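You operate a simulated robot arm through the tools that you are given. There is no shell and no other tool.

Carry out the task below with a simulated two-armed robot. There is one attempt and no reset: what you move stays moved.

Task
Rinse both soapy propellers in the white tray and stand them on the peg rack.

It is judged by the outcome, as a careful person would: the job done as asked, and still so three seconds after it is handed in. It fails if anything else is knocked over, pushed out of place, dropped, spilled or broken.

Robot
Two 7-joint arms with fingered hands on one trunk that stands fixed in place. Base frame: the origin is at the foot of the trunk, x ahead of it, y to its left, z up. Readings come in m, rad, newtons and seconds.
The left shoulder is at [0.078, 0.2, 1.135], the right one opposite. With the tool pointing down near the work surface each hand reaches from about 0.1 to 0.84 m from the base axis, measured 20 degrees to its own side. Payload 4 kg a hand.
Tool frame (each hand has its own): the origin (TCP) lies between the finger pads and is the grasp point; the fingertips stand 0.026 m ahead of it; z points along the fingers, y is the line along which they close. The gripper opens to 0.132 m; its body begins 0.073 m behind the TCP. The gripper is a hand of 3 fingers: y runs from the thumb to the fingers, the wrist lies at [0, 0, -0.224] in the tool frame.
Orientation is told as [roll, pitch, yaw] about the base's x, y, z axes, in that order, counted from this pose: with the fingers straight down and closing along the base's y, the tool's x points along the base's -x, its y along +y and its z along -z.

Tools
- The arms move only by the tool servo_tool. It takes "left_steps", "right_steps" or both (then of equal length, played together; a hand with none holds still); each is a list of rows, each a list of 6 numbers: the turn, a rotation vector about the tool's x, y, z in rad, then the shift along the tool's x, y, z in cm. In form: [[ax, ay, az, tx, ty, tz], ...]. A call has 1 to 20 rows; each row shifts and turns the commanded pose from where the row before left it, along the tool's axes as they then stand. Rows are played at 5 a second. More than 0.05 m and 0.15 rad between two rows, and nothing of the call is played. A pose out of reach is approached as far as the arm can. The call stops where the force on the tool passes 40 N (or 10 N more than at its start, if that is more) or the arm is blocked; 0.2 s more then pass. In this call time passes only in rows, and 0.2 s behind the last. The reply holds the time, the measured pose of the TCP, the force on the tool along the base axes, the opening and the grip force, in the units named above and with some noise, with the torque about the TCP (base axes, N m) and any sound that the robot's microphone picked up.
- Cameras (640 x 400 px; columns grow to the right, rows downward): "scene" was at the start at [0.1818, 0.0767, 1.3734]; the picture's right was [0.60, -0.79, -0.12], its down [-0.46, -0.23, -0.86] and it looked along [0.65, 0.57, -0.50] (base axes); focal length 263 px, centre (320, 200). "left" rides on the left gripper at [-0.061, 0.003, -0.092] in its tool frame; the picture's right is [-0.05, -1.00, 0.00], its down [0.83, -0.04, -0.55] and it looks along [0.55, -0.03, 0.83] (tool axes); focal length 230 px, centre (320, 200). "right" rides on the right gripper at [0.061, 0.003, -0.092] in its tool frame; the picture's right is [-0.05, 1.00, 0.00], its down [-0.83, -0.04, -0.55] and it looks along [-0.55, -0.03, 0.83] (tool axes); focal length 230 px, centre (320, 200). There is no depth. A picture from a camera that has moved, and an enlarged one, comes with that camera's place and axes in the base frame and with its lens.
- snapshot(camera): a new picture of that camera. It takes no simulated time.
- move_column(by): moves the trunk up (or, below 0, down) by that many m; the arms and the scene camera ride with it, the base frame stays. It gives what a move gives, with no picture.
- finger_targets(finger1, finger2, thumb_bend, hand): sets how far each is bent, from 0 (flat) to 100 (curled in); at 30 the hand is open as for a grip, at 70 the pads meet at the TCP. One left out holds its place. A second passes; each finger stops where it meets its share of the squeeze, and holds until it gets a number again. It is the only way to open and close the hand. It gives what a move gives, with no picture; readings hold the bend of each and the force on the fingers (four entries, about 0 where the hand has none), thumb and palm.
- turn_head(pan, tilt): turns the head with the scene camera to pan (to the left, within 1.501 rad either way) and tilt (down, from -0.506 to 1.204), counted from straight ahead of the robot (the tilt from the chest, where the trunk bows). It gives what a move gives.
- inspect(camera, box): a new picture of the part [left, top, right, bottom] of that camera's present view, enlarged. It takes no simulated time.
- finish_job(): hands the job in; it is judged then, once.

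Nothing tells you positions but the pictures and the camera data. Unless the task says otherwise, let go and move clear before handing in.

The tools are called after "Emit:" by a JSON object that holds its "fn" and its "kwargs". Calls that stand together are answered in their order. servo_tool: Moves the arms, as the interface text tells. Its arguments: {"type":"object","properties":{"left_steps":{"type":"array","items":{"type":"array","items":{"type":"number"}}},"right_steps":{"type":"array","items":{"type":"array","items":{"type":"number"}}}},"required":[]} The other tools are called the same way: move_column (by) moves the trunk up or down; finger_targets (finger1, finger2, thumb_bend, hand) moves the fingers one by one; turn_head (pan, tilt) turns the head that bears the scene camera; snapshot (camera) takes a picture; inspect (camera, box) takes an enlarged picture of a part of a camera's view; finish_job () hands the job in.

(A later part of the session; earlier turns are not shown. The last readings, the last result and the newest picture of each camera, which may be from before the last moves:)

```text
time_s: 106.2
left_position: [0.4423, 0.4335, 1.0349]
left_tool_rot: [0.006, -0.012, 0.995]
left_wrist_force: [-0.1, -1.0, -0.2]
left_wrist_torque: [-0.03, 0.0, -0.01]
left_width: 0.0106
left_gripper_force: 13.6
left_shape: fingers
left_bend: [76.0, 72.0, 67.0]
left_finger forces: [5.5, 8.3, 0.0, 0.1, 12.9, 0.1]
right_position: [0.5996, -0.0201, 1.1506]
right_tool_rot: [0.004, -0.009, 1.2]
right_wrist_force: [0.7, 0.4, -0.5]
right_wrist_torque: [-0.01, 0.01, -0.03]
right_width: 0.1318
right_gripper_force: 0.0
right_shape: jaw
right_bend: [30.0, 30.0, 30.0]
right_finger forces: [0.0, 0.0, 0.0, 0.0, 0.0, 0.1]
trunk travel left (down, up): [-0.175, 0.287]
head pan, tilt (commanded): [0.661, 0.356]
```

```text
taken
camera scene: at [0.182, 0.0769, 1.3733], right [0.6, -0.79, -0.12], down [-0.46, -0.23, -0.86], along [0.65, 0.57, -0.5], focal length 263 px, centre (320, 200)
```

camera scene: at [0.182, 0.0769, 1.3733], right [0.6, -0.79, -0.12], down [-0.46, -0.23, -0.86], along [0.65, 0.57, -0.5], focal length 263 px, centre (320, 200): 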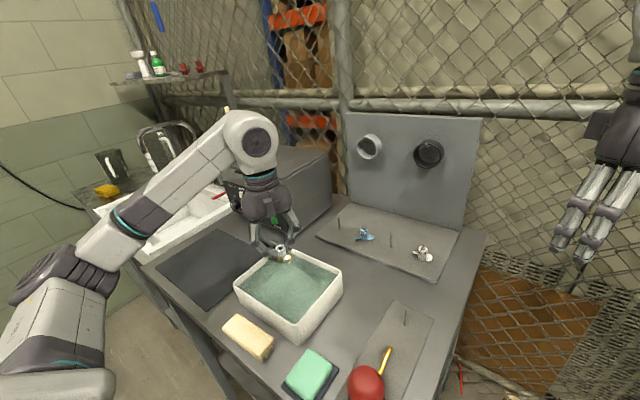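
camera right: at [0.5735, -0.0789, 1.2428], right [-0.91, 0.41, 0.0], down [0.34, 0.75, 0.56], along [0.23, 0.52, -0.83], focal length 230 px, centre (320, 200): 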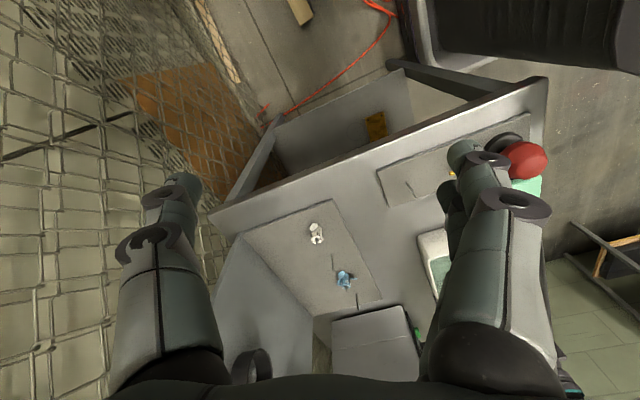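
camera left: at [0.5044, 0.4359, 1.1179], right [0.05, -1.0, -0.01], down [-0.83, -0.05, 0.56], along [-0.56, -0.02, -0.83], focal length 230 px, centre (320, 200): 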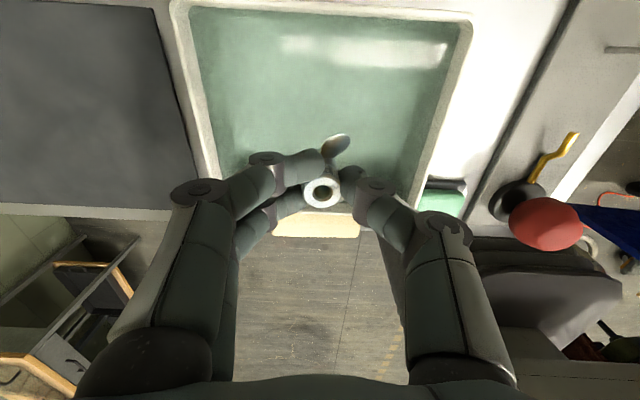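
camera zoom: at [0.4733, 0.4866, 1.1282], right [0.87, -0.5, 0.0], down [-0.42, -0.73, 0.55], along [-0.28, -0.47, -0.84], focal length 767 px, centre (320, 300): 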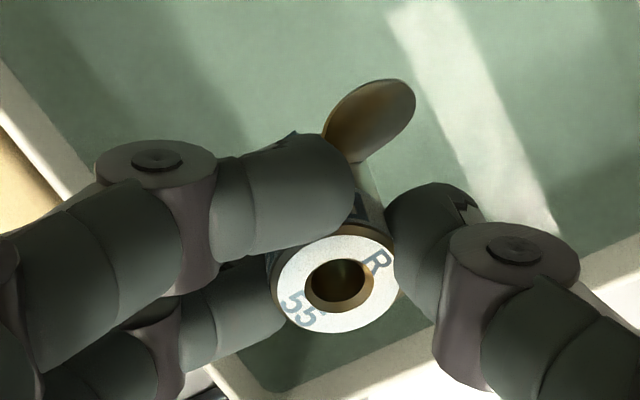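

Emit:
{"fn": "servo_tool", "kwargs": {"left_steps": [[0, 0, 0, -1.25, -1.54, -0.1], [0, 0, 0, -1.25, -1.54, -0.1], [0, 0, 0, -1.25, -1.54, -0.1], [0, 0, 0, -1.25, -1.54, -0.1], [0, 0, 0, -1.25, -1.54, -0.1], [0, 0, 0, -1.25, -1.54, -0.1], [0, 0, 0, -1.25, -1.54, -0.1], [0, 0, 0, -1.25, -1.54, -0.1], [0, 0, 0, 0, 0, 0]]}}

Emit:
{"fn": "snapshot", "kwargs": {"camera": "scene"}}

Emit:
{"fn": "snapshot", "kwargs": {"camera": "left"}}

```text
time_s: 108.2
left_position: [0.6013, 0.4502, 1.0451]
left_tool_rot: [0.005, -0.011, 0.992]
left_wrist_force: [0.2, 1.0, -0.5]
left_wrist_torque: [0.04, -0.03, -0.01]
left_width: 0.0104
left_gripper_force: 12.7
left_shape: fingers
left_bend: [76.0, 72.0, 67.0]
left_finger forces: [5.5, 8.3, 0.0, 0.1, 12.8, 0.0]
right_position: [0.5999, -0.0216, 1.15]
right_tool_rot: [0.002, -0.011, 1.198]
right_wrist_force: [0.7, -0.3, -0.3]
right_wrist_torque: [-0.01, 0.01, 0.01]
right_width: 0.1319
right_gripper_force: 0.1
right_shape: jaw
right_bend: [30.0, 30.0, 30.0]
right_finger forces: [0.1, 0.1, 0.1, 0.0, 0.0, 0.1]
trunk travel left (down, up): [-0.175, 0.287]
head pan, tilt (commanded): [0.661, 0.356]
```

```text
taken
camera scene: at [0.1817, 0.0771, 1.3734], right [0.6, -0.79, -0.12], down [-0.46, -0.23, -0.86], along [0.65, 0.57, -0.5], focal length 263 px, centre (320, 200)
```

scene: 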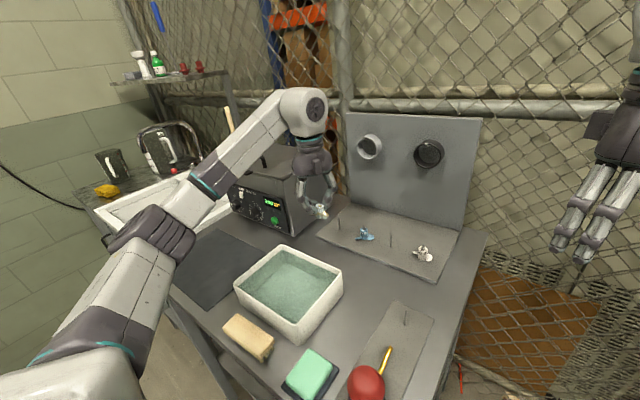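

```text
taken
camera left: at [0.6318, 0.5022, 1.138], right [0.86, -0.5, -0.01], down [-0.42, -0.73, 0.55], along [-0.28, -0.47, -0.84], focal length 230 px, centre (320, 200)
```

left: 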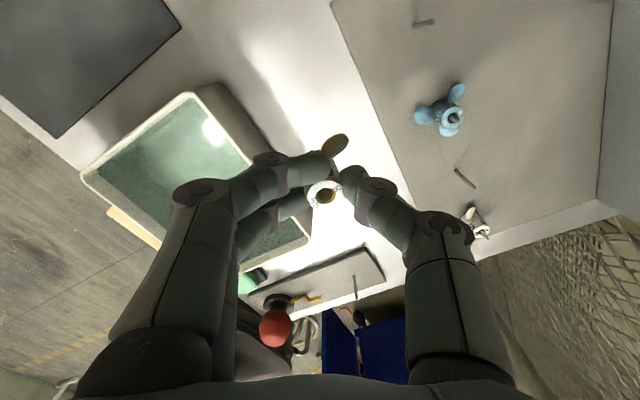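

Path is clear. Moving over peg 1 at the same height.

Emit:
{"fn": "servo_tool", "kwargs": {"left_steps": [[0, 0, 0, -1.42, -1.3, 0], [0, 0, 0, -1.42, -1.3, 0], [0, 0, 0, -1.42, -1.3, 0], [0, 0, 0, -1.42, -1.3, 0], [0, 0, 0, -1.42, -1.3, 0], [0, 0, 0, -1.42, -1.3, 0], [0, 0, 0, 0, 0, 0]]}}

Emit:
{"fn": "snapshot", "kwargs": {"camera": "right"}}

Emit:
{"fn": "snapshot", "kwargs": {"camera": "scene"}}

```text
time_s: 109.8
left_position: [0.7141, 0.4813, 1.0433]
left_tool_rot: [0.006, -0.01, 0.993]
left_wrist_force: [-0.2, 0.1, -0.9]
left_wrist_torque: [0.0, -0.02, 0.02]
left_width: 0.0103
left_gripper_force: 12.9
left_shape: fingers
left_bend: [76.0, 72.0, 67.0]
left_finger forces: [5.6, 8.3, 0.0, 0.0, 12.6, 0.0]
right_position: [0.5996, -0.0207, 1.1507]
right_tool_rot: [0.002, -0.009, 1.198]
right_wrist_force: [0.0, 0.1, 0.0]
right_wrist_torque: [0.0, 0.01, -0.03]
right_width: 0.132
right_gripper_force: 0.0
right_shape: jaw
right_bend: [30.0, 30.0, 30.0]
right_finger forces: [0.0, 0.0, 0.0, 0.1, 0.0, 0.0]
trunk travel left (down, up): [-0.175, 0.287]
head pan, tilt (commanded): [0.661, 0.356]
```

```text
taken
camera right: at [0.5735, -0.0784, 1.2429], right [-0.91, 0.41, 0.0], down [0.34, 0.75, 0.56], along [0.23, 0.51, -0.83], focal length 230 px, centre (320, 200)
```

right: 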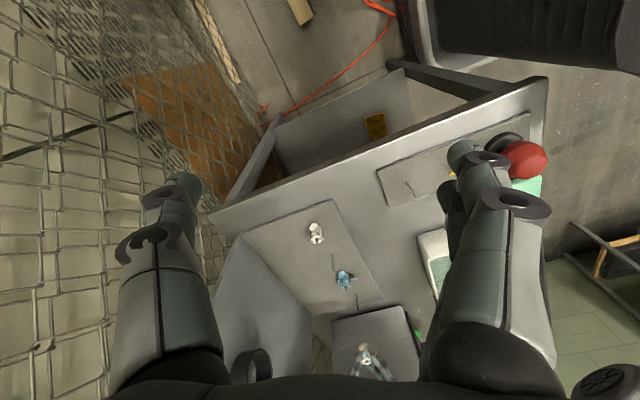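

```text
taken
camera scene: at [0.1818, 0.0774, 1.3734], right [0.6, -0.79, -0.12], down [-0.46, -0.23, -0.86], along [0.65, 0.57, -0.5], focal length 263 px, centre (320, 200)
```

scene: 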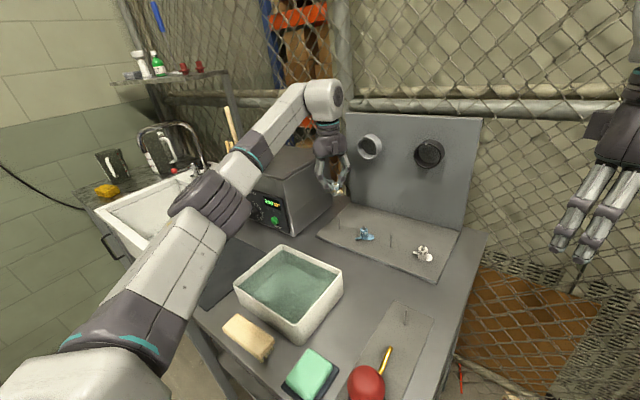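

Now zooming from both side cameras to measure the tilt and the offset to peg 1.

Emit:
{"fn": "inspect", "kwargs": {"camera": "scene", "box": [323, 178, 355, 200]}}

Emit:
{"fn": "inspect", "kwargs": {"camera": "right", "box": [340, 330, 388, 362]}}

Emit:
{"fn": "inspect", "kwargs": {"camera": "scene", "box": [322, 205, 362, 235]}}

Emit:
{"fn": "inspect", "kwargs": {"camera": "right", "box": [332, 280, 380, 320]}}

```text
16.00 times, centred on (339, 189) of scene
camera zoom: at [0.1818, 0.0774, 1.3734], right [0.6, -0.79, -0.12], down [-0.46, -0.23, -0.86], along [0.65, 0.57, -0.5], focal length 4208 px, centre (16, 376)
```

zoom: 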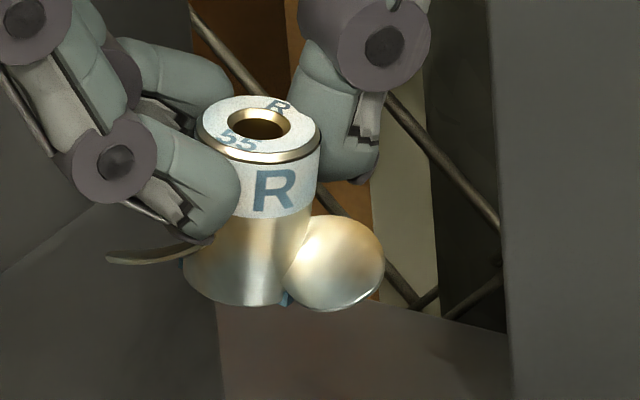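

```text
12.50 times, centred on (364, 346) of right
camera zoom: at [0.5735, -0.0784, 1.2429], right [-0.91, 0.41, 0.0], down [0.34, 0.75, 0.56], along [0.23, 0.51, -0.83], focal length 2876 px, centre (-230, -1625)
```

zoom: 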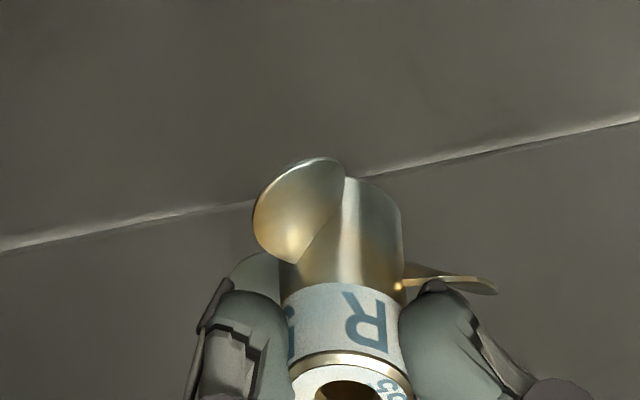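

```text
13.33 times, centred on (342, 220) of scene
camera zoom: at [0.1818, 0.0774, 1.3734], right [0.6, -0.79, -0.12], down [-0.46, -0.23, -0.86], along [0.65, 0.57, -0.5], focal length 3507 px, centre (27, -67)
```

zoom: 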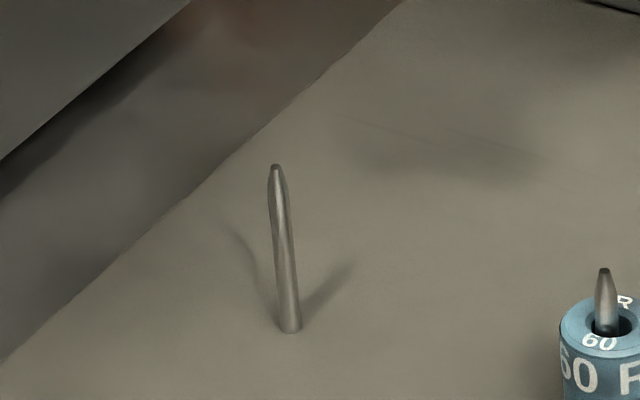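

```text
10.00 times, centred on (356, 300) of right
camera zoom: at [0.5735, -0.0784, 1.2429], right [-0.91, 0.41, 0.0], down [0.34, 0.75, 0.56], along [0.23, 0.51, -0.83], focal length 2301 px, centre (-40, -800)
```

zoom: 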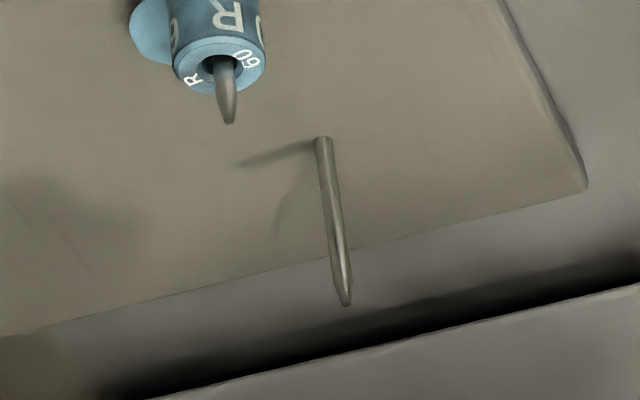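

The hub is tilted about 11° in the grip (bottom toward +y). I'll roll the hand by about -0.18 rad about base x to bring it upright and measure again.

Emit:
{"fn": "servo_tool", "kwargs": {"left_steps": [[0.0328, 0.0502, 0, 0, 0, 0], [0.0328, 0.0502, 0, 0, 0, 0], [0.0328, 0.0502, 0, 0, 0, 0], [0, 0, 0, 0, 0, 0]]}}

Emit:
{"fn": "inspect", "kwargs": {"camera": "scene", "box": [323, 178, 355, 200]}}

Emit:
{"fn": "inspect", "kwargs": {"camera": "right", "box": [340, 330, 388, 362]}}

Emit:
{"fn": "snapshot", "kwargs": {"camera": "scene"}}

```text
time_s: 110.8
left_position: [0.7139, 0.4808, 1.0437]
left_tool_rot: [-0.094, 0.142, 0.984]
left_wrist_force: [-0.1, 0.0, -1.5]
left_wrist_torque: [0.0, 0.01, 0.03]
left_width: 0.0104
left_gripper_force: 13.2
left_shape: fingers
left_bend: [76.0, 72.0, 67.0]
left_finger forces: [5.8, 8.3, 0.1, 0.0, 12.7, 0.0]
right_position: [0.6, -0.0209, 1.1506]
right_tool_rot: [0.004, -0.012, 1.198]
right_wrist_force: [-0.9, -0.1, -0.1]
right_wrist_torque: [-0.01, -0.02, 0.05]
right_width: 0.1319
right_gripper_force: 0.0
right_shape: jaw
right_bend: [30.0, 30.0, 30.0]
right_finger forces: [0.0, 0.1, 0.1, 0.1, 0.0, 0.2]
trunk travel left (down, up): [-0.175, 0.287]
head pan, tilt (commanded): [0.661, 0.356]
```

```text
16.00 times, centred on (339, 189) of scene
camera zoom: at [0.1822, 0.0769, 1.3733], right [0.6, -0.79, -0.12], down [-0.46, -0.23, -0.86], along [0.65, 0.57, -0.5], focal length 4208 px, centre (16, 376)
```

zoom: 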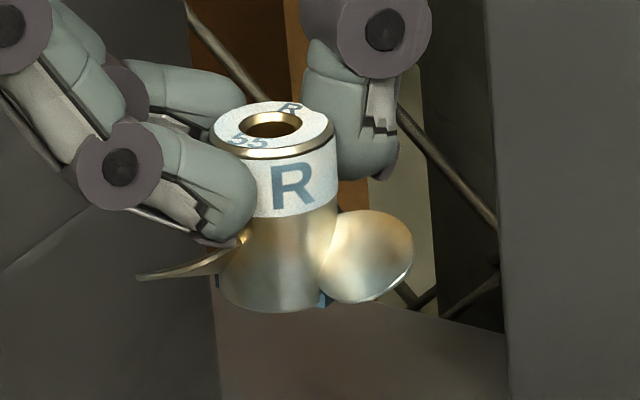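

```text
12.50 times, centred on (364, 346) of right
camera zoom: at [0.5738, -0.0789, 1.2427], right [-0.91, 0.41, 0.0], down [0.34, 0.75, 0.56], along [0.23, 0.52, -0.83], focal length 2876 px, centre (-230, -1625)
```

zoom: 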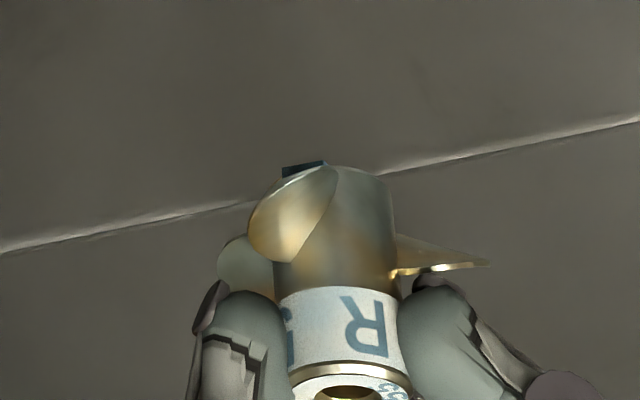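

```text
taken
camera scene: at [0.1822, 0.0769, 1.3733], right [0.6, -0.79, -0.12], down [-0.46, -0.23, -0.86], along [0.65, 0.57, -0.5], focal length 263 px, centre (320, 200)
```

scene: 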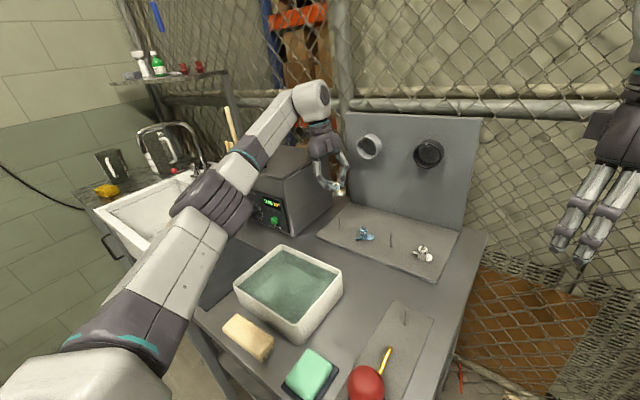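

The hub is nearly upright now, with a few degrees left in the same direction. I'll add another -0.05 rad and take a higher-quality look.

Emit:
{"fn": "servo_tool", "kwargs": {"left_steps": [[0.0273, 0.0419, 0, 0, 0, 0], [0, 0, 0, 0, 0, 0]]}}

Emit:
{"fn": "inspect", "kwargs": {"camera": "scene", "box": [327, 180, 351, 196]}}

Emit:
{"fn": "inspect", "kwargs": {"camera": "right", "box": [344, 332, 380, 362]}}

Emit:
{"fn": "inspect", "kwargs": {"camera": "left", "box": [270, 80, 380, 220]}}

```text
time_s: 111.4
left_position: [0.7153, 0.4796, 1.0438]
left_tool_rot: [-0.121, 0.185, 0.983]
left_wrist_force: [0.2, -0.2, -1.2]
left_wrist_torque: [0.01, 0.02, -0.02]
left_width: 0.0104
left_gripper_force: 13.5
left_shape: fingers
left_bend: [76.0, 72.0, 67.0]
left_finger forces: [5.9, 8.3, 0.1, 0.1, 12.7, 0.1]
right_position: [0.5997, -0.021, 1.1502]
right_tool_rot: [0.004, -0.009, 1.2]
right_wrist_force: [-0.9, 0.4, -0.7]
right_wrist_torque: [0.02, 0.01, 0.0]
right_width: 0.1321
right_gripper_force: 0.0
right_shape: jaw
right_bend: [30.0, 30.0, 30.0]
right_finger forces: [0.0, 0.0, 0.1, 0.0, 0.0, 0.1]
trunk travel left (down, up): [-0.175, 0.287]
head pan, tilt (commanded): [0.661, 0.356]
```

```text
16.00 times, centred on (339, 188) of scene
camera zoom: at [0.1822, 0.0768, 1.3733], right [0.6, -0.79, -0.12], down [-0.46, -0.23, -0.86], along [0.65, 0.57, -0.5], focal length 4208 px, centre (16, 392)
```

zoom: 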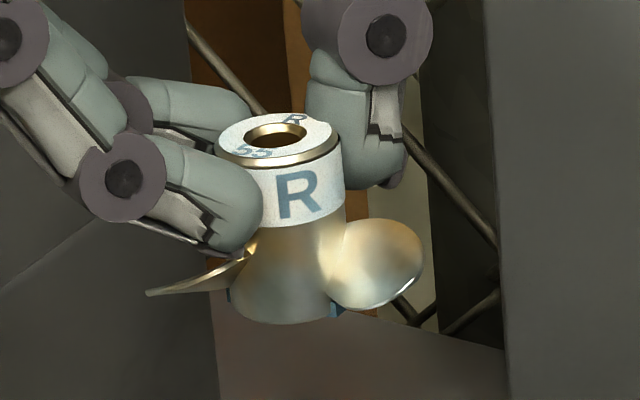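

```text
13.33 times, centred on (362, 347) of right
camera zoom: at [0.5738, -0.079, 1.2427], right [-0.91, 0.41, 0.0], down [0.34, 0.75, 0.56], along [0.23, 0.52, -0.83], focal length 3068 px, centre (-240, -1760)
```

zoom: 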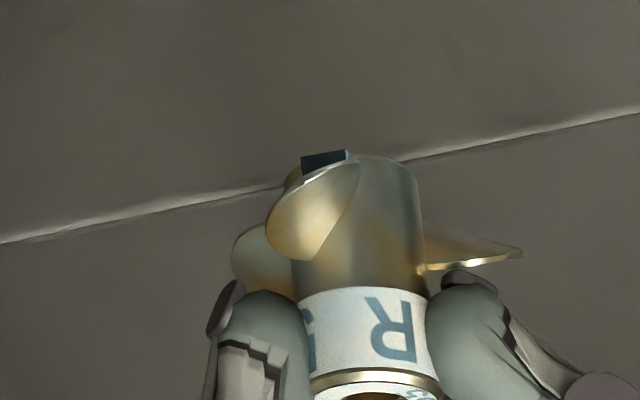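

```text
2.86 times, centred on (325, 150) of left
camera zoom: at [0.7457, 0.5518, 1.1226], right [0.86, -0.49, 0.11], down [-0.42, -0.58, 0.7], along [-0.28, -0.65, -0.71], focal length 657 px, centre (306, 343)
```

zoom: 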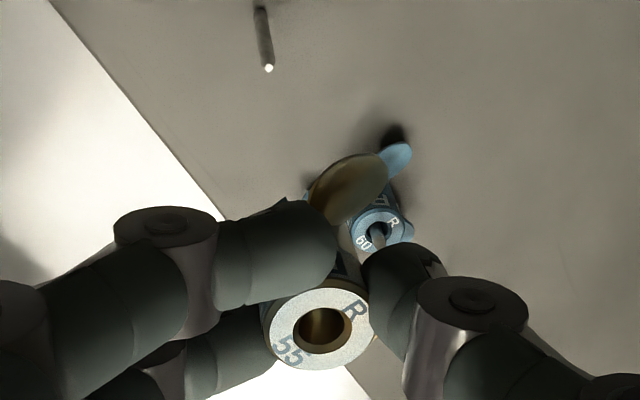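

Residual tilt is now only about 3°. I'll add a final -0.04 rad, shift roughly +2 mm in x and +4.7 mm in y, and descend 6.8 cm to just above peg 1.

Emit:
{"fn": "servo_tool", "kwargs": {"left_steps": [[0.0218, 0.0335, 0, 0, 0, 0], [0, 0, 0, -0.326, 0.173, 1.075], [0, 0, 0, -0.326, 0.173, 1.075], [0, 0, 0, -0.326, 0.173, 1.075], [0, 0, 0, -0.326, 0.173, 1.075], [0, 0, 0, -0.326, 0.173, 1.075], [0, 0, 0, -0.326, 0.173, 1.075], [0, 0, 0, 0, 0, 0]]}}

Emit:
{"fn": "inspect", "kwargs": {"camera": "scene", "box": [317, 197, 365, 235]}}

Emit:
{"fn": "inspect", "kwargs": {"camera": "right", "box": [333, 285, 389, 340]}}

Emit:
{"fn": "snapshot", "kwargs": {"camera": "scene"}}

```text
time_s: 113.2
left_position: [0.7177, 0.4821, 0.9766]
left_tool_rot: [-0.142, 0.212, 0.975]
left_wrist_force: [-4.5, -15.0, 1.0]
left_wrist_torque: [1.71, -0.55, -0.07]
left_width: 0.0103
left_gripper_force: 13.8
left_shape: fingers
left_bend: [76.0, 72.0, 67.0]
left_finger forces: [5.9, 8.4, 0.0, 0.1, 12.7, 0.0]
right_position: [0.5994, -0.0226, 1.1509]
right_tool_rot: [0.004, -0.012, 1.198]
right_wrist_force: [-0.3, -0.7, 0.4]
right_wrist_torque: [0.0, -0.01, -0.02]
right_width: 0.1321
right_gripper_force: 0.0
right_shape: jaw
right_bend: [30.0, 30.0, 30.0]
right_finger forces: [0.0, 0.0, 0.0, 0.0, 0.0, 0.0]
trunk travel left (down, up): [-0.175, 0.287]
head pan, tilt (commanded): [0.661, 0.356]
```

```text
10.53 times, centred on (341, 216) of scene
camera zoom: at [0.1805, 0.0734, 1.3737], right [0.6, -0.79, -0.12], down [-0.46, -0.22, -0.86], along [0.65, 0.57, -0.5], focal length 2768 px, centre (99, 32)
```

zoom: 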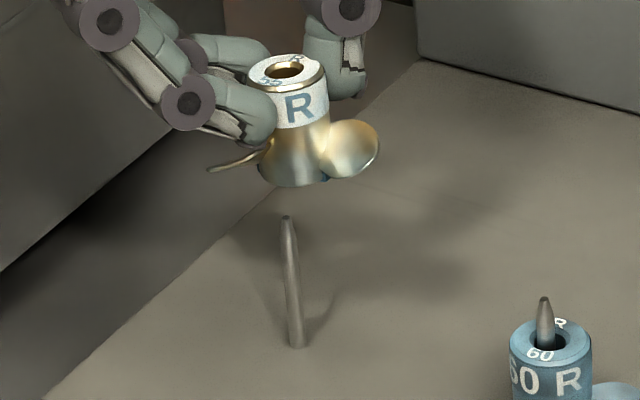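

```text
7.27 times, centred on (361, 312) of right
camera zoom: at [0.5729, -0.0814, 1.2432], right [-0.91, 0.41, 0.0], down [0.34, 0.75, 0.57], along [0.23, 0.52, -0.82], focal length 1673 px, centre (22, -618)
```

zoom: 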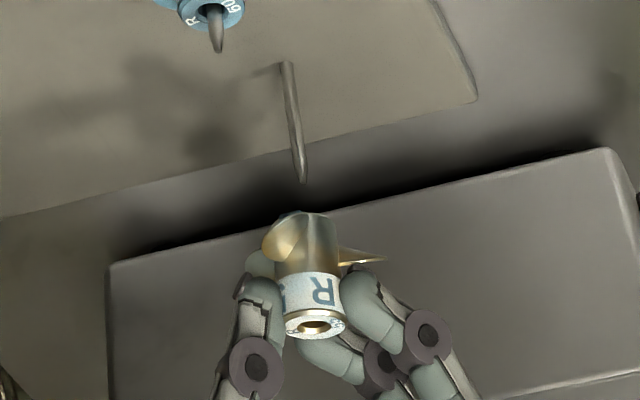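

```text
taken
camera scene: at [0.1805, 0.0734, 1.3737], right [0.6, -0.79, -0.12], down [-0.46, -0.22, -0.86], along [0.65, 0.57, -0.5], focal length 263 px, centre (320, 200)
```

scene: 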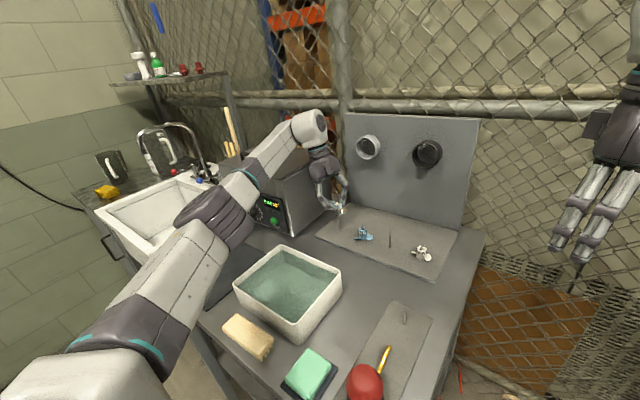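

The wrist reads about -15 N in y: the tilted hand is touching the side of the cleaner box. I'll immediately back away toward -y, then rise.

Emit:
{"fn": "servo_tool", "kwargs": {"left_steps": [[0, 0, 0, 0.81, -0.53, 0.258], [0, 0, 0, 0.81, -0.53, 0.258], [0, 0, 0, 0.81, -0.53, 0.258], [0, 0, 0, 0.81, -0.53, 0.258], [0, 0, 0, 0, 0, 0]]}}

Emit:
{"fn": "snapshot", "kwargs": {"camera": "scene"}}

Emit:
{"fn": "inspect", "kwargs": {"camera": "scene", "box": [210, 130, 360, 240]}}

```text
time_s: 114.4
left_position: [0.7143, 0.4432, 0.976]
left_tool_rot: [-0.144, 0.216, 0.978]
left_wrist_force: [0.9, -0.2, -2.2]
left_wrist_torque: [-0.01, -0.02, 0.03]
left_width: 0.0101
left_gripper_force: 13.7
left_shape: fingers
left_bend: [76.0, 72.0, 67.0]
left_finger forces: [5.8, 8.2, 0.0, 0.0, 12.7, 0.0]
right_position: [0.5993, -0.0203, 1.1519]
right_tool_rot: [0.002, -0.011, 1.199]
right_wrist_force: [0.2, 0.7, 0.4]
right_wrist_torque: [-0.03, -0.02, 0.02]
right_width: 0.132
right_gripper_force: 0.0
right_shape: jaw
right_bend: [30.0, 30.0, 30.0]
right_finger forces: [0.0, 0.0, 0.0, 0.1, 0.0, 0.1]
trunk travel left (down, up): [-0.175, 0.287]
head pan, tilt (commanded): [0.661, 0.356]
```

```text
taken
camera scene: at [0.182, 0.0766, 1.3734], right [0.6, -0.79, -0.12], down [-0.46, -0.23, -0.86], along [0.65, 0.57, -0.5], focal length 263 px, centre (320, 200)
```

scene: 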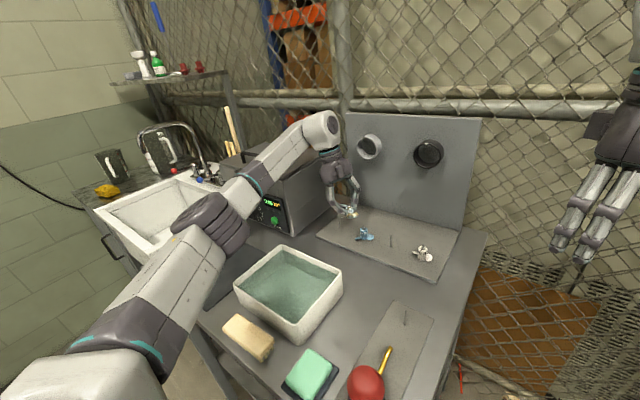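

```text
3.64 times, centred on (285, 185) of scene
camera zoom: at [0.182, 0.0766, 1.3734], right [0.6, -0.79, -0.12], down [-0.46, -0.23, -0.86], along [0.65, 0.57, -0.5], focal length 956 px, centre (447, 254)
```

zoom: 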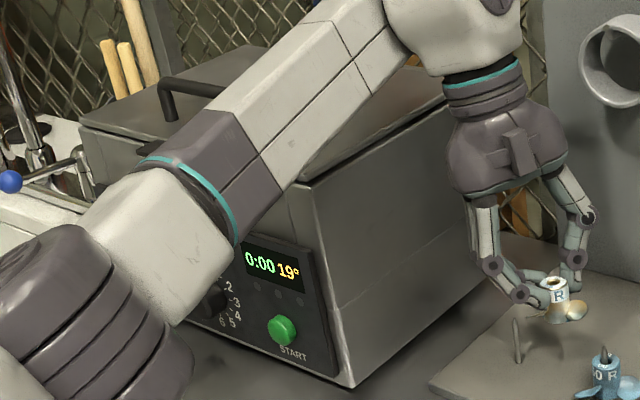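

Contact is gone (forces back to zero) and the box corner is at the same pixel as before, so it wasn't displaced. The box is closer than I thought, so I'll use peg 3 instead: rise 5.5 cm, then move 13 cm toward -y, passing well above propeller 60.

Emit:
{"fn": "servo_tool", "kwargs": {"left_steps": [[0, 0, 0, 0.296, -0.193, -1.328], [0, 0, 0, 0.296, -0.193, -1.328], [0, 0, 0, 0.296, -0.193, -1.328], [0, 0, 0, 0.296, -0.193, -1.328], [0, 0, 0, 1.301, -0.903, 0.4225], [0, 0, 0, 1.301, -0.903, 0.4225], [0, 0, 0, 1.301, -0.903, 0.4225], [0, 0, 0, 1.301, -0.903, 0.4225], [0, 0, 0, 1.301, -0.903, 0.4225], [0, 0, 0, 1.301, -0.903, 0.4225], [0, 0, 0, 1.301, -0.903, 0.4225], [0, 0, 0, 1.301, -0.903, 0.4225], [0, 0, 0, 0, 0, 0]]}}

Emit:
{"fn": "snapshot", "kwargs": {"camera": "scene"}}

Emit:
{"fn": "snapshot", "kwargs": {"camera": "right"}}

Emit:
{"fn": "snapshot", "kwargs": {"camera": "left"}}

```text
time_s: 117.2
left_position: [0.7205, 0.3123, 1.0301]
left_tool_rot: [-0.144, 0.216, 0.978]
left_wrist_force: [-0.4, -0.3, -0.5]
left_wrist_torque: [0.04, 0.01, -0.03]
left_width: 0.0102
left_gripper_force: 13.9
left_shape: fingers
left_bend: [76.0, 72.0, 67.0]
left_finger forces: [5.8, 8.4, 0.1, 0.0, 12.8, 0.0]
right_position: [0.5995, -0.0195, 1.15]
right_tool_rot: [0.003, -0.011, 1.198]
right_wrist_force: [-0.8, -0.1, -0.5]
right_wrist_torque: [0.01, -0.02, 0.02]
right_width: 0.132
right_gripper_force: 0.0
right_shape: jaw
right_bend: [30.0, 30.0, 30.0]
right_finger forces: [0.0, 0.0, 0.1, 0.1, 0.0, 0.1]
trunk travel left (down, up): [-0.175, 0.287]
head pan, tilt (commanded): [0.661, 0.356]
```

```text
taken
camera scene: at [0.1821, 0.0772, 1.3733], right [0.6, -0.79, -0.12], down [-0.46, -0.23, -0.86], along [0.65, 0.57, -0.5], focal length 263 px, centre (320, 200)
```

scene: 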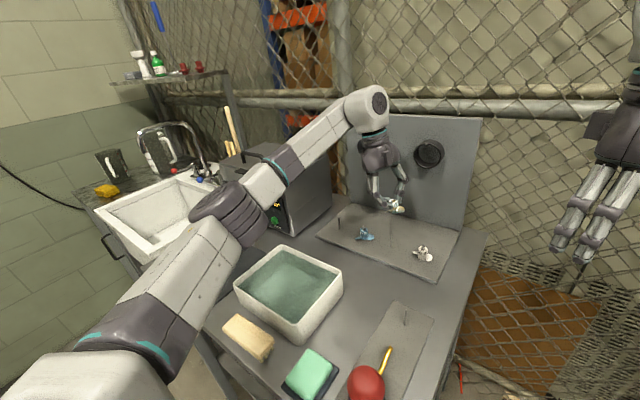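

```text
taken
camera right: at [0.5737, -0.0786, 1.2428], right [-0.91, 0.41, 0.0], down [0.34, 0.75, 0.56], along [0.23, 0.51, -0.83], focal length 230 px, centre (320, 200)
```

right: 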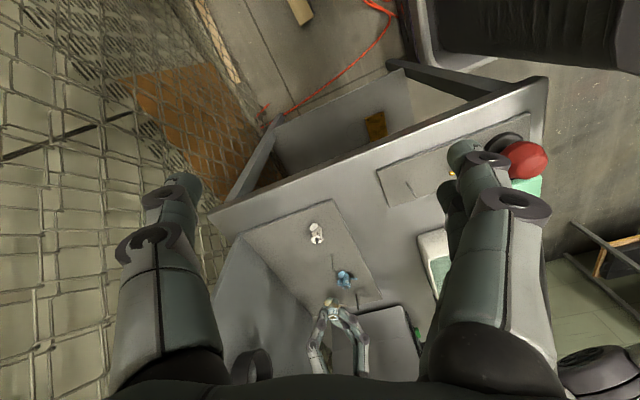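

```text
taken
camera left: at [0.7507, 0.3876, 1.1059], right [0.86, -0.49, 0.13], down [-0.42, -0.55, 0.72], along [-0.28, -0.68, -0.68], focal length 230 px, centre (320, 200)
```

left: 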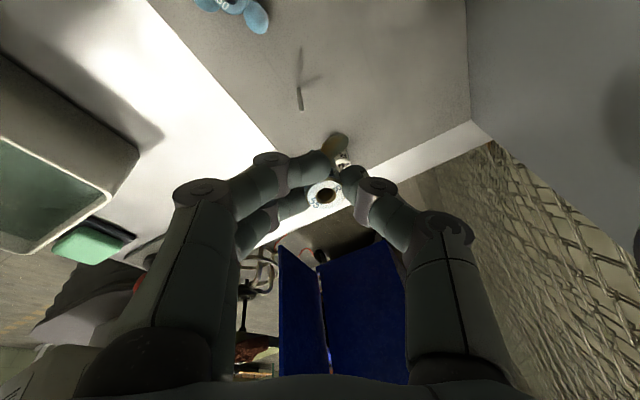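

All clear over peg 3. Zooming to measure alignment and uprightness.

Emit:
{"fn": "inspect", "kwargs": {"camera": "scene", "box": [378, 195, 410, 217]}}

Emit:
{"fn": "inspect", "kwargs": {"camera": "scene", "box": [372, 222, 412, 252]}}

Emit:
{"fn": "inspect", "kwargs": {"camera": "right", "box": [315, 290, 355, 325]}}

Emit:
{"fn": "inspect", "kwargs": {"camera": "right", "box": [315, 245, 355, 290]}}

```text
16.00 times, centred on (394, 206) of scene
camera zoom: at [0.1821, 0.0772, 1.3733], right [0.6, -0.79, -0.12], down [-0.46, -0.23, -0.86], along [0.65, 0.57, -0.5], focal length 4208 px, centre (-864, 104)
```

zoom: 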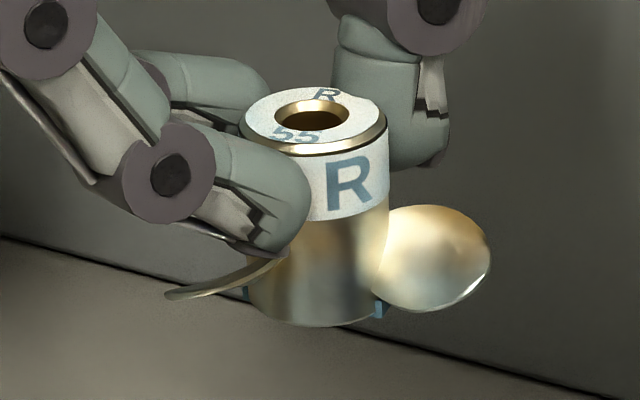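

```text
13.33 times, centred on (392, 237) of scene
camera zoom: at [0.1821, 0.0772, 1.3733], right [0.6, -0.79, -0.12], down [-0.46, -0.23, -0.86], along [0.65, 0.57, -0.5], focal length 3507 px, centre (-640, -293)
```

zoom: 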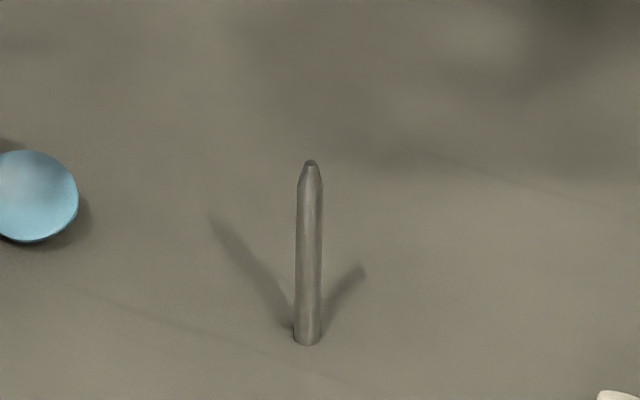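

```text
11.43 times, centred on (335, 308) of right
camera zoom: at [0.5737, -0.0786, 1.2428], right [-0.91, 0.41, 0.0], down [0.34, 0.75, 0.56], along [0.23, 0.51, -0.83], focal length 2629 px, centre (149, -1029)
```

zoom: 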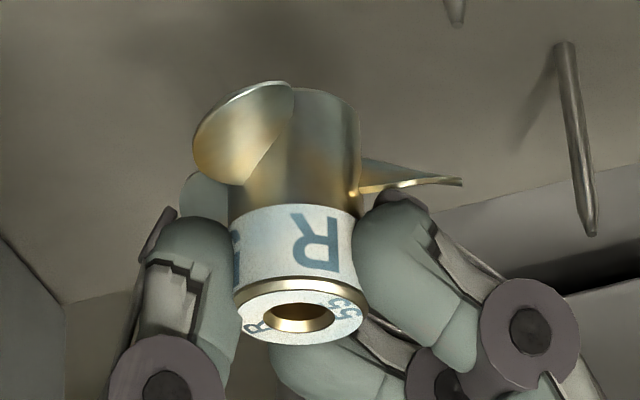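

```text
8.89 times, centred on (335, 268) of right
camera zoom: at [0.5737, -0.0786, 1.2428], right [-0.91, 0.41, 0.0], down [0.34, 0.75, 0.56], along [0.23, 0.51, -0.83], focal length 2045 px, centre (187, -400)
```

zoom: 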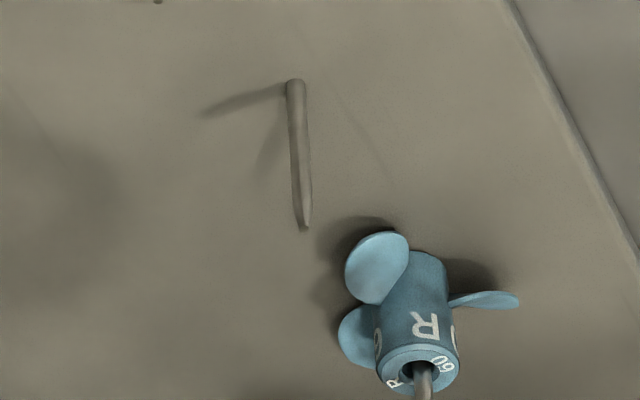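

The hub is upright within about 2°. It needs about -3.9 mm in x and +3.2 mm in y to sit over peg 3; I'll apply that while descending 5.2 cm.

Emit:
{"fn": "servo_tool", "kwargs": {"left_steps": [[0, 0, 0, -0.292, 0.307, 1.235], [0, 0, 0, -0.292, 0.307, 1.235], [0, 0, 0, -0.292, 0.307, 1.235], [0, 0, 0, -0.292, 0.307, 1.235], [0, 0, 0, 0, 0, 0]]}}

Emit:
{"fn": "inspect", "kwargs": {"camera": "scene", "box": [368, 212, 416, 252]}}

Emit:
{"fn": "inspect", "kwargs": {"camera": "right", "box": [310, 248, 358, 308]}}

```text
time_s: 118.4
left_position: [0.7132, 0.3158, 0.9773]
left_tool_rot: [-0.144, 0.216, 0.978]
left_wrist_force: [0.5, -0.4, -0.8]
left_wrist_torque: [0.03, 0.02, 0.04]
left_width: 0.0103
left_gripper_force: 13.6
left_shape: fingers
left_bend: [76.0, 72.0, 67.0]
left_finger forces: [5.8, 8.2, 0.0, 0.0, 12.7, 0.1]
right_position: [0.5998, -0.0204, 1.1502]
right_tool_rot: [0.004, -0.01, 1.199]
right_wrist_force: [0.0, -0.1, 0.1]
right_wrist_torque: [0.01, -0.04, 0.01]
right_width: 0.1319
right_gripper_force: 0.0
right_shape: jaw
right_bend: [30.0, 30.0, 30.0]
right_finger forces: [0.1, 0.0, 0.1, 0.0, 0.0, 0.0]
trunk travel left (down, up): [-0.175, 0.287]
head pan, tilt (commanded): [0.661, 0.356]
```

```text
10.00 times, centred on (392, 232) of scene
camera zoom: at [0.1821, 0.0767, 1.3734], right [0.6, -0.79, -0.12], down [-0.46, -0.23, -0.86], along [0.65, 0.57, -0.5], focal length 2630 px, centre (-400, -120)
```

zoom: 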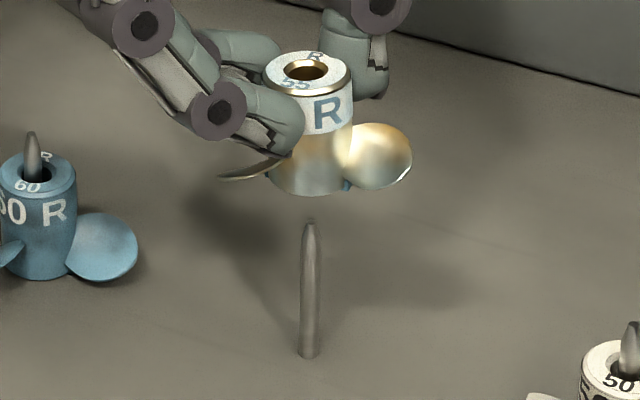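

```text
6.67 times, centred on (334, 278) of right
camera zoom: at [0.5737, -0.0791, 1.2428], right [-0.91, 0.41, 0.0], down [0.34, 0.75, 0.56], along [0.23, 0.52, -0.83], focal length 1534 px, centre (227, -320)
```

zoom: 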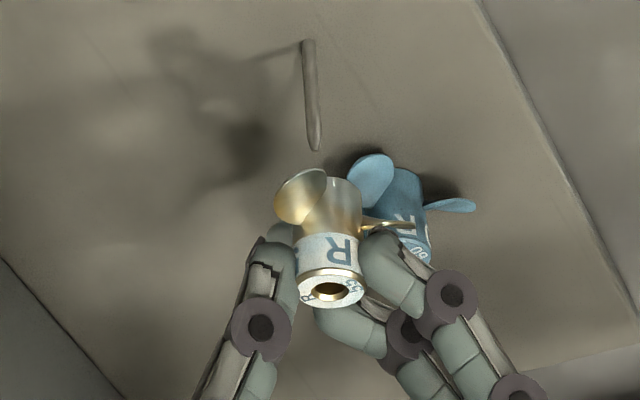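

Close now: it needs about +2.5 mm in x. I'll apply that and go down 9 mm to just above the tip, then check again.

Emit:
{"fn": "servo_tool", "kwargs": {"left_steps": [[0, 0, 0, -0.11, -0.028, 0.29], [0, 0, 0, -0.11, -0.028, 0.29], [0, 0, 0, -0.11, -0.028, 0.29], [0, 0, 0, 0, 0, 0], [0, 0, 0, 0, 0, 0]]}}

Emit:
{"fn": "inspect", "kwargs": {"camera": "scene", "box": [372, 216, 412, 249]}}

Emit:
{"fn": "inspect", "kwargs": {"camera": "right", "box": [313, 250, 353, 300]}}

```text
time_s: 119.6
left_position: [0.7169, 0.3151, 0.9683]
left_tool_rot: [-0.143, 0.216, 0.977]
left_wrist_force: [0.0, 0.0, -0.6]
left_wrist_torque: [0.04, -0.01, 0.0]
left_width: 0.0104
left_gripper_force: 13.5
left_shape: fingers
left_bend: [76.0, 72.0, 67.0]
left_finger forces: [5.8, 8.3, 0.0, 0.0, 12.8, 0.1]
right_position: [0.5997, -0.0204, 1.1503]
right_tool_rot: [0.003, -0.011, 1.199]
right_wrist_force: [0.4, -0.8, 0.2]
right_wrist_torque: [-0.04, 0.01, 0.0]
right_width: 0.1317
right_gripper_force: 0.0
right_shape: jaw
right_bend: [30.0, 30.0, 30.0]
right_finger forces: [0.0, 0.1, 0.1, 0.1, 0.1, 0.0]
trunk travel left (down, up): [-0.175, 0.287]
head pan, tilt (commanded): [0.661, 0.356]
```

```text
12.12 times, centred on (392, 232) of scene
camera zoom: at [0.1822, 0.0769, 1.3733], right [0.6, -0.79, -0.12], down [-0.46, -0.23, -0.86], along [0.65, 0.57, -0.5], focal length 3188 px, centre (-553, -194)
```

zoom: 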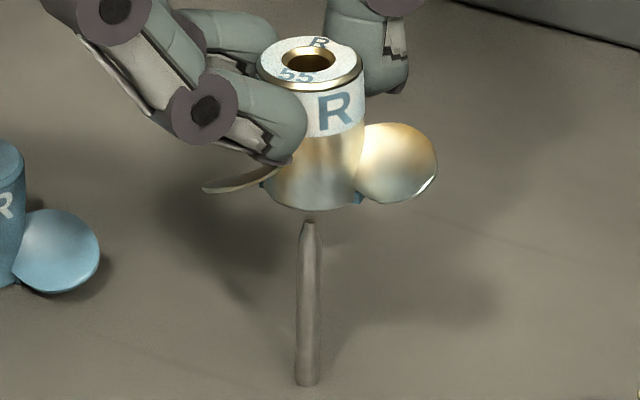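

```text
8.00 times, centred on (333, 275) of right
camera zoom: at [0.5738, -0.0789, 1.2427], right [-0.91, 0.41, 0.0], down [0.34, 0.75, 0.56], along [0.23, 0.52, -0.83], focal length 1841 px, centre (216, -400)
```

zoom: 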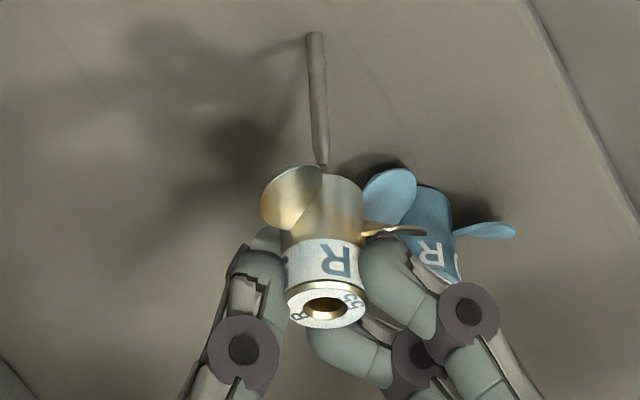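

Aligned within about 1 mm in both views. Descending onto peg 3 in small vertical steps.

Emit:
{"fn": "servo_tool", "kwargs": {"left_steps": [[0, 0, 0, -0.086, 0.056, 0.386], [0, 0, 0, -0.086, 0.056, 0.386], [0, 0, 0, -0.086, 0.056, 0.386], [0, 0, 0, 0, 0, 0]]}}

Emit:
{"fn": "inspect", "kwargs": {"camera": "scene", "box": [372, 216, 412, 249]}}

Emit:
{"fn": "inspect", "kwargs": {"camera": "right", "box": [313, 245, 353, 295]}}

```text
time_s: 120.6
left_position: [0.7185, 0.3154, 0.9564]
left_tool_rot: [-0.145, 0.214, 0.979]
left_wrist_force: [-0.1, -0.7, -0.2]
left_wrist_torque: [-0.04, -0.02, -0.01]
left_width: 0.0102
left_gripper_force: 13.9
left_shape: fingers
left_bend: [76.0, 72.0, 67.0]
left_finger forces: [5.8, 8.3, 0.0, 0.0, 12.7, 0.1]
right_position: [0.6006, -0.0208, 1.1495]
right_tool_rot: [0.004, -0.011, 1.2]
right_wrist_force: [0.2, -0.2, -1.4]
right_wrist_torque: [0.02, 0.02, 0.0]
right_width: 0.1316
right_gripper_force: 0.2
right_shape: jaw
right_bend: [30.0, 30.0, 30.0]
right_finger forces: [0.1, 0.0, 0.1, 0.0, 0.0, 0.1]
trunk travel left (down, up): [-0.175, 0.287]
head pan, tilt (commanded): [0.661, 0.356]
```

```text
12.12 times, centred on (392, 232) of scene
camera zoom: at [0.1822, 0.0768, 1.3733], right [0.6, -0.79, -0.12], down [-0.46, -0.23, -0.86], along [0.65, 0.57, -0.5], focal length 3188 px, centre (-553, -194)
```

zoom: 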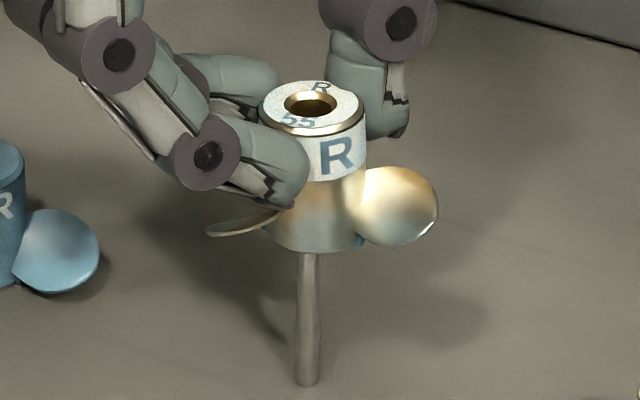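

```text
8.00 times, centred on (333, 270) of right
camera zoom: at [0.5738, -0.0789, 1.2427], right [-0.91, 0.41, 0.0], down [0.34, 0.75, 0.56], along [0.23, 0.52, -0.83], focal length 1841 px, centre (216, -360)
```

zoom: 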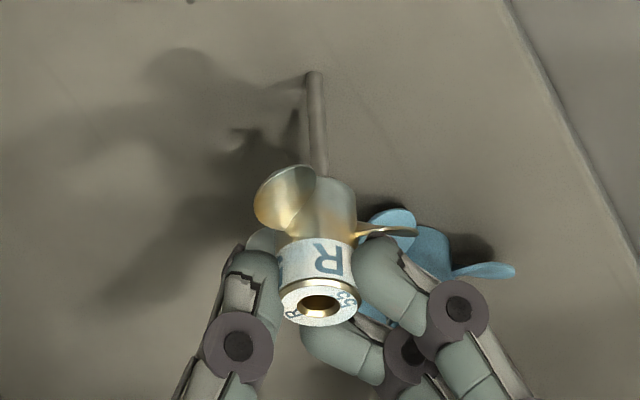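

The bore is at the peg tip with no force, with a slight drift of about +1.6 mm in x. I'll correct that and continue down.

Emit:
{"fn": "servo_tool", "kwargs": {"left_steps": [[0, 0, 0, 0.044, 0.16, 0.19], [0, 0, 0, -0.06, 0.098, 0.386], [0, 0, 0, -0.06, 0.098, 0.386], [0, 0, 0, 0, 0, 0]]}}

Emit:
{"fn": "inspect", "kwargs": {"camera": "scene", "box": [372, 216, 412, 249]}}

Emit:
{"fn": "inspect", "kwargs": {"camera": "right", "box": [313, 245, 353, 295]}}

```text
time_s: 121.6
left_position: [0.7163, 0.3163, 0.9473]
left_tool_rot: [-0.144, 0.213, 0.979]
left_wrist_force: [-0.3, 0.2, -1.7]
left_wrist_torque: [0.01, -0.01, -0.02]
left_width: 0.0103
left_gripper_force: 13.2
left_shape: fingers
left_bend: [76.0, 72.0, 67.0]
left_finger forces: [5.8, 8.4, 0.0, 0.0, 12.7, 0.1]
right_position: [0.5987, -0.0211, 1.1506]
right_tool_rot: [0.003, -0.01, 1.198]
right_wrist_force: [-0.5, -1.1, 0.6]
right_wrist_torque: [-0.02, 0.02, 0.01]
right_width: 0.132
right_gripper_force: 0.0
right_shape: jaw
right_bend: [30.0, 30.0, 30.0]
right_finger forces: [0.0, 0.0, 0.0, 0.1, 0.1, 0.0]
trunk travel left (down, up): [-0.175, 0.287]
head pan, tilt (commanded): [0.661, 0.356]
```

```text
12.12 times, centred on (392, 232) of scene
camera zoom: at [0.1822, 0.0768, 1.3733], right [0.6, -0.79, -0.12], down [-0.46, -0.23, -0.86], along [0.65, 0.57, -0.5], focal length 3188 px, centre (-553, -194)
```

zoom: 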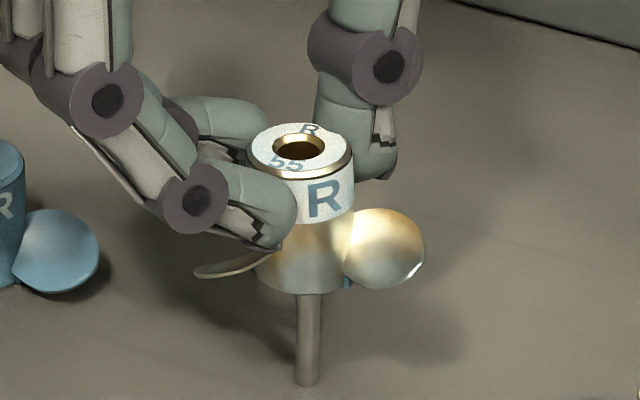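

```text
8.00 times, centred on (333, 270) of right
camera zoom: at [0.5738, -0.079, 1.2427], right [-0.91, 0.41, 0.0], down [0.34, 0.75, 0.56], along [0.23, 0.52, -0.83], focal length 1841 px, centre (216, -360)
```

zoom: 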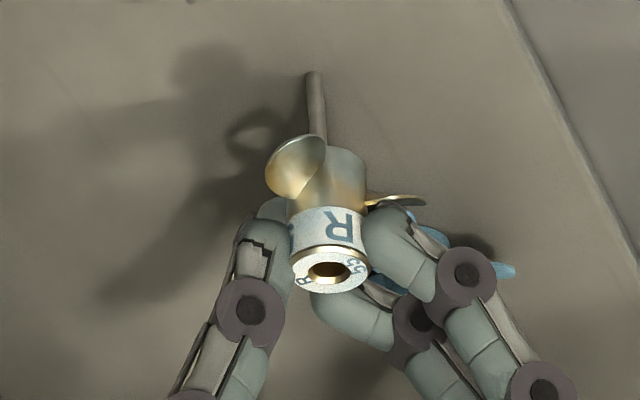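

The peg is inside the bore; the hub is now about 1–2 mm the other way, so I'll nudge (+0.9, -1.4) mm and continue downward.

Emit:
{"fn": "servo_tool", "kwargs": {"left_steps": [[0, 0, 0, 0.064, -0.15, 0.036], [0, 0, 0, -0.075, 0.07, 0.386], [0, 0, 0, -0.075, 0.07, 0.386], [0, 0, 0, 0, 0, 0]]}}

Emit:
{"fn": "inspect", "kwargs": {"camera": "scene", "box": [372, 216, 412, 249]}}

Emit:
{"fn": "inspect", "kwargs": {"camera": "right", "box": [313, 240, 353, 290]}}

```text
time_s: 122.6
left_position: [0.716, 0.3144, 0.9375]
left_tool_rot: [-0.142, 0.217, 0.977]
left_wrist_force: [0.0, -0.1, -0.9]
left_wrist_torque: [0.0, -0.01, -0.01]
left_width: 0.0102
left_gripper_force: 13.1
left_shape: fingers
left_bend: [76.0, 72.0, 67.0]
left_finger forces: [6.0, 8.3, 0.1, 0.1, 12.8, 0.1]
right_position: [0.6007, -0.021, 1.1508]
right_tool_rot: [0.003, -0.011, 1.198]
right_wrist_force: [1.1, 0.1, 0.7]
right_wrist_torque: [0.03, 0.02, -0.02]
right_width: 0.1318
right_gripper_force: 0.1
right_shape: jaw
right_bend: [30.0, 30.0, 30.0]
right_finger forces: [0.0, 0.1, 0.0, 0.0, 0.0, 0.0]
trunk travel left (down, up): [-0.175, 0.287]
head pan, tilt (commanded): [0.661, 0.356]
```

```text
12.12 times, centred on (392, 232) of scene
camera zoom: at [0.1822, 0.0768, 1.3733], right [0.6, -0.79, -0.12], down [-0.46, -0.23, -0.86], along [0.65, 0.57, -0.5], focal length 3188 px, centre (-553, -194)
```

zoom: 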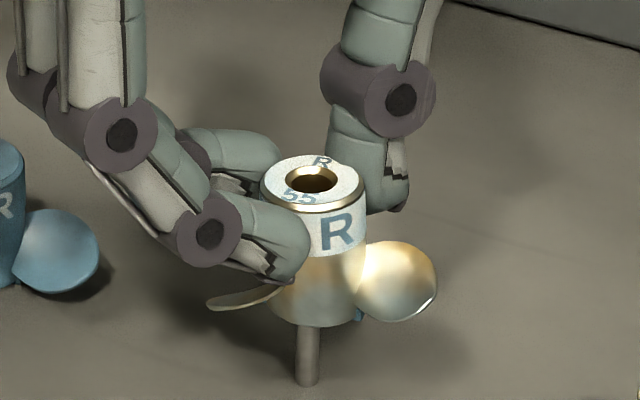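

```text
8.00 times, centred on (333, 265) of right
camera zoom: at [0.5737, -0.079, 1.2427], right [-0.91, 0.41, 0.0], down [0.34, 0.75, 0.56], along [0.23, 0.52, -0.83], focal length 1841 px, centre (216, -320)
```

zoom: 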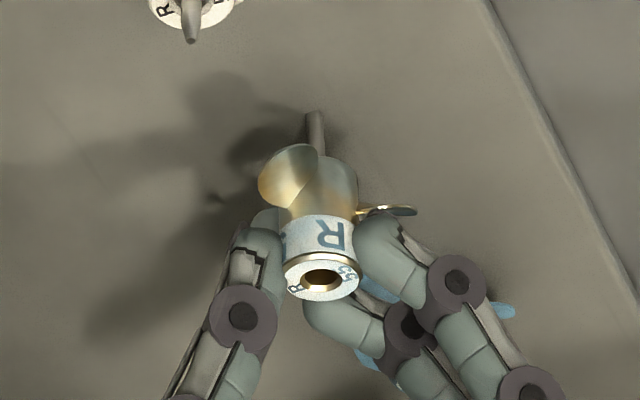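

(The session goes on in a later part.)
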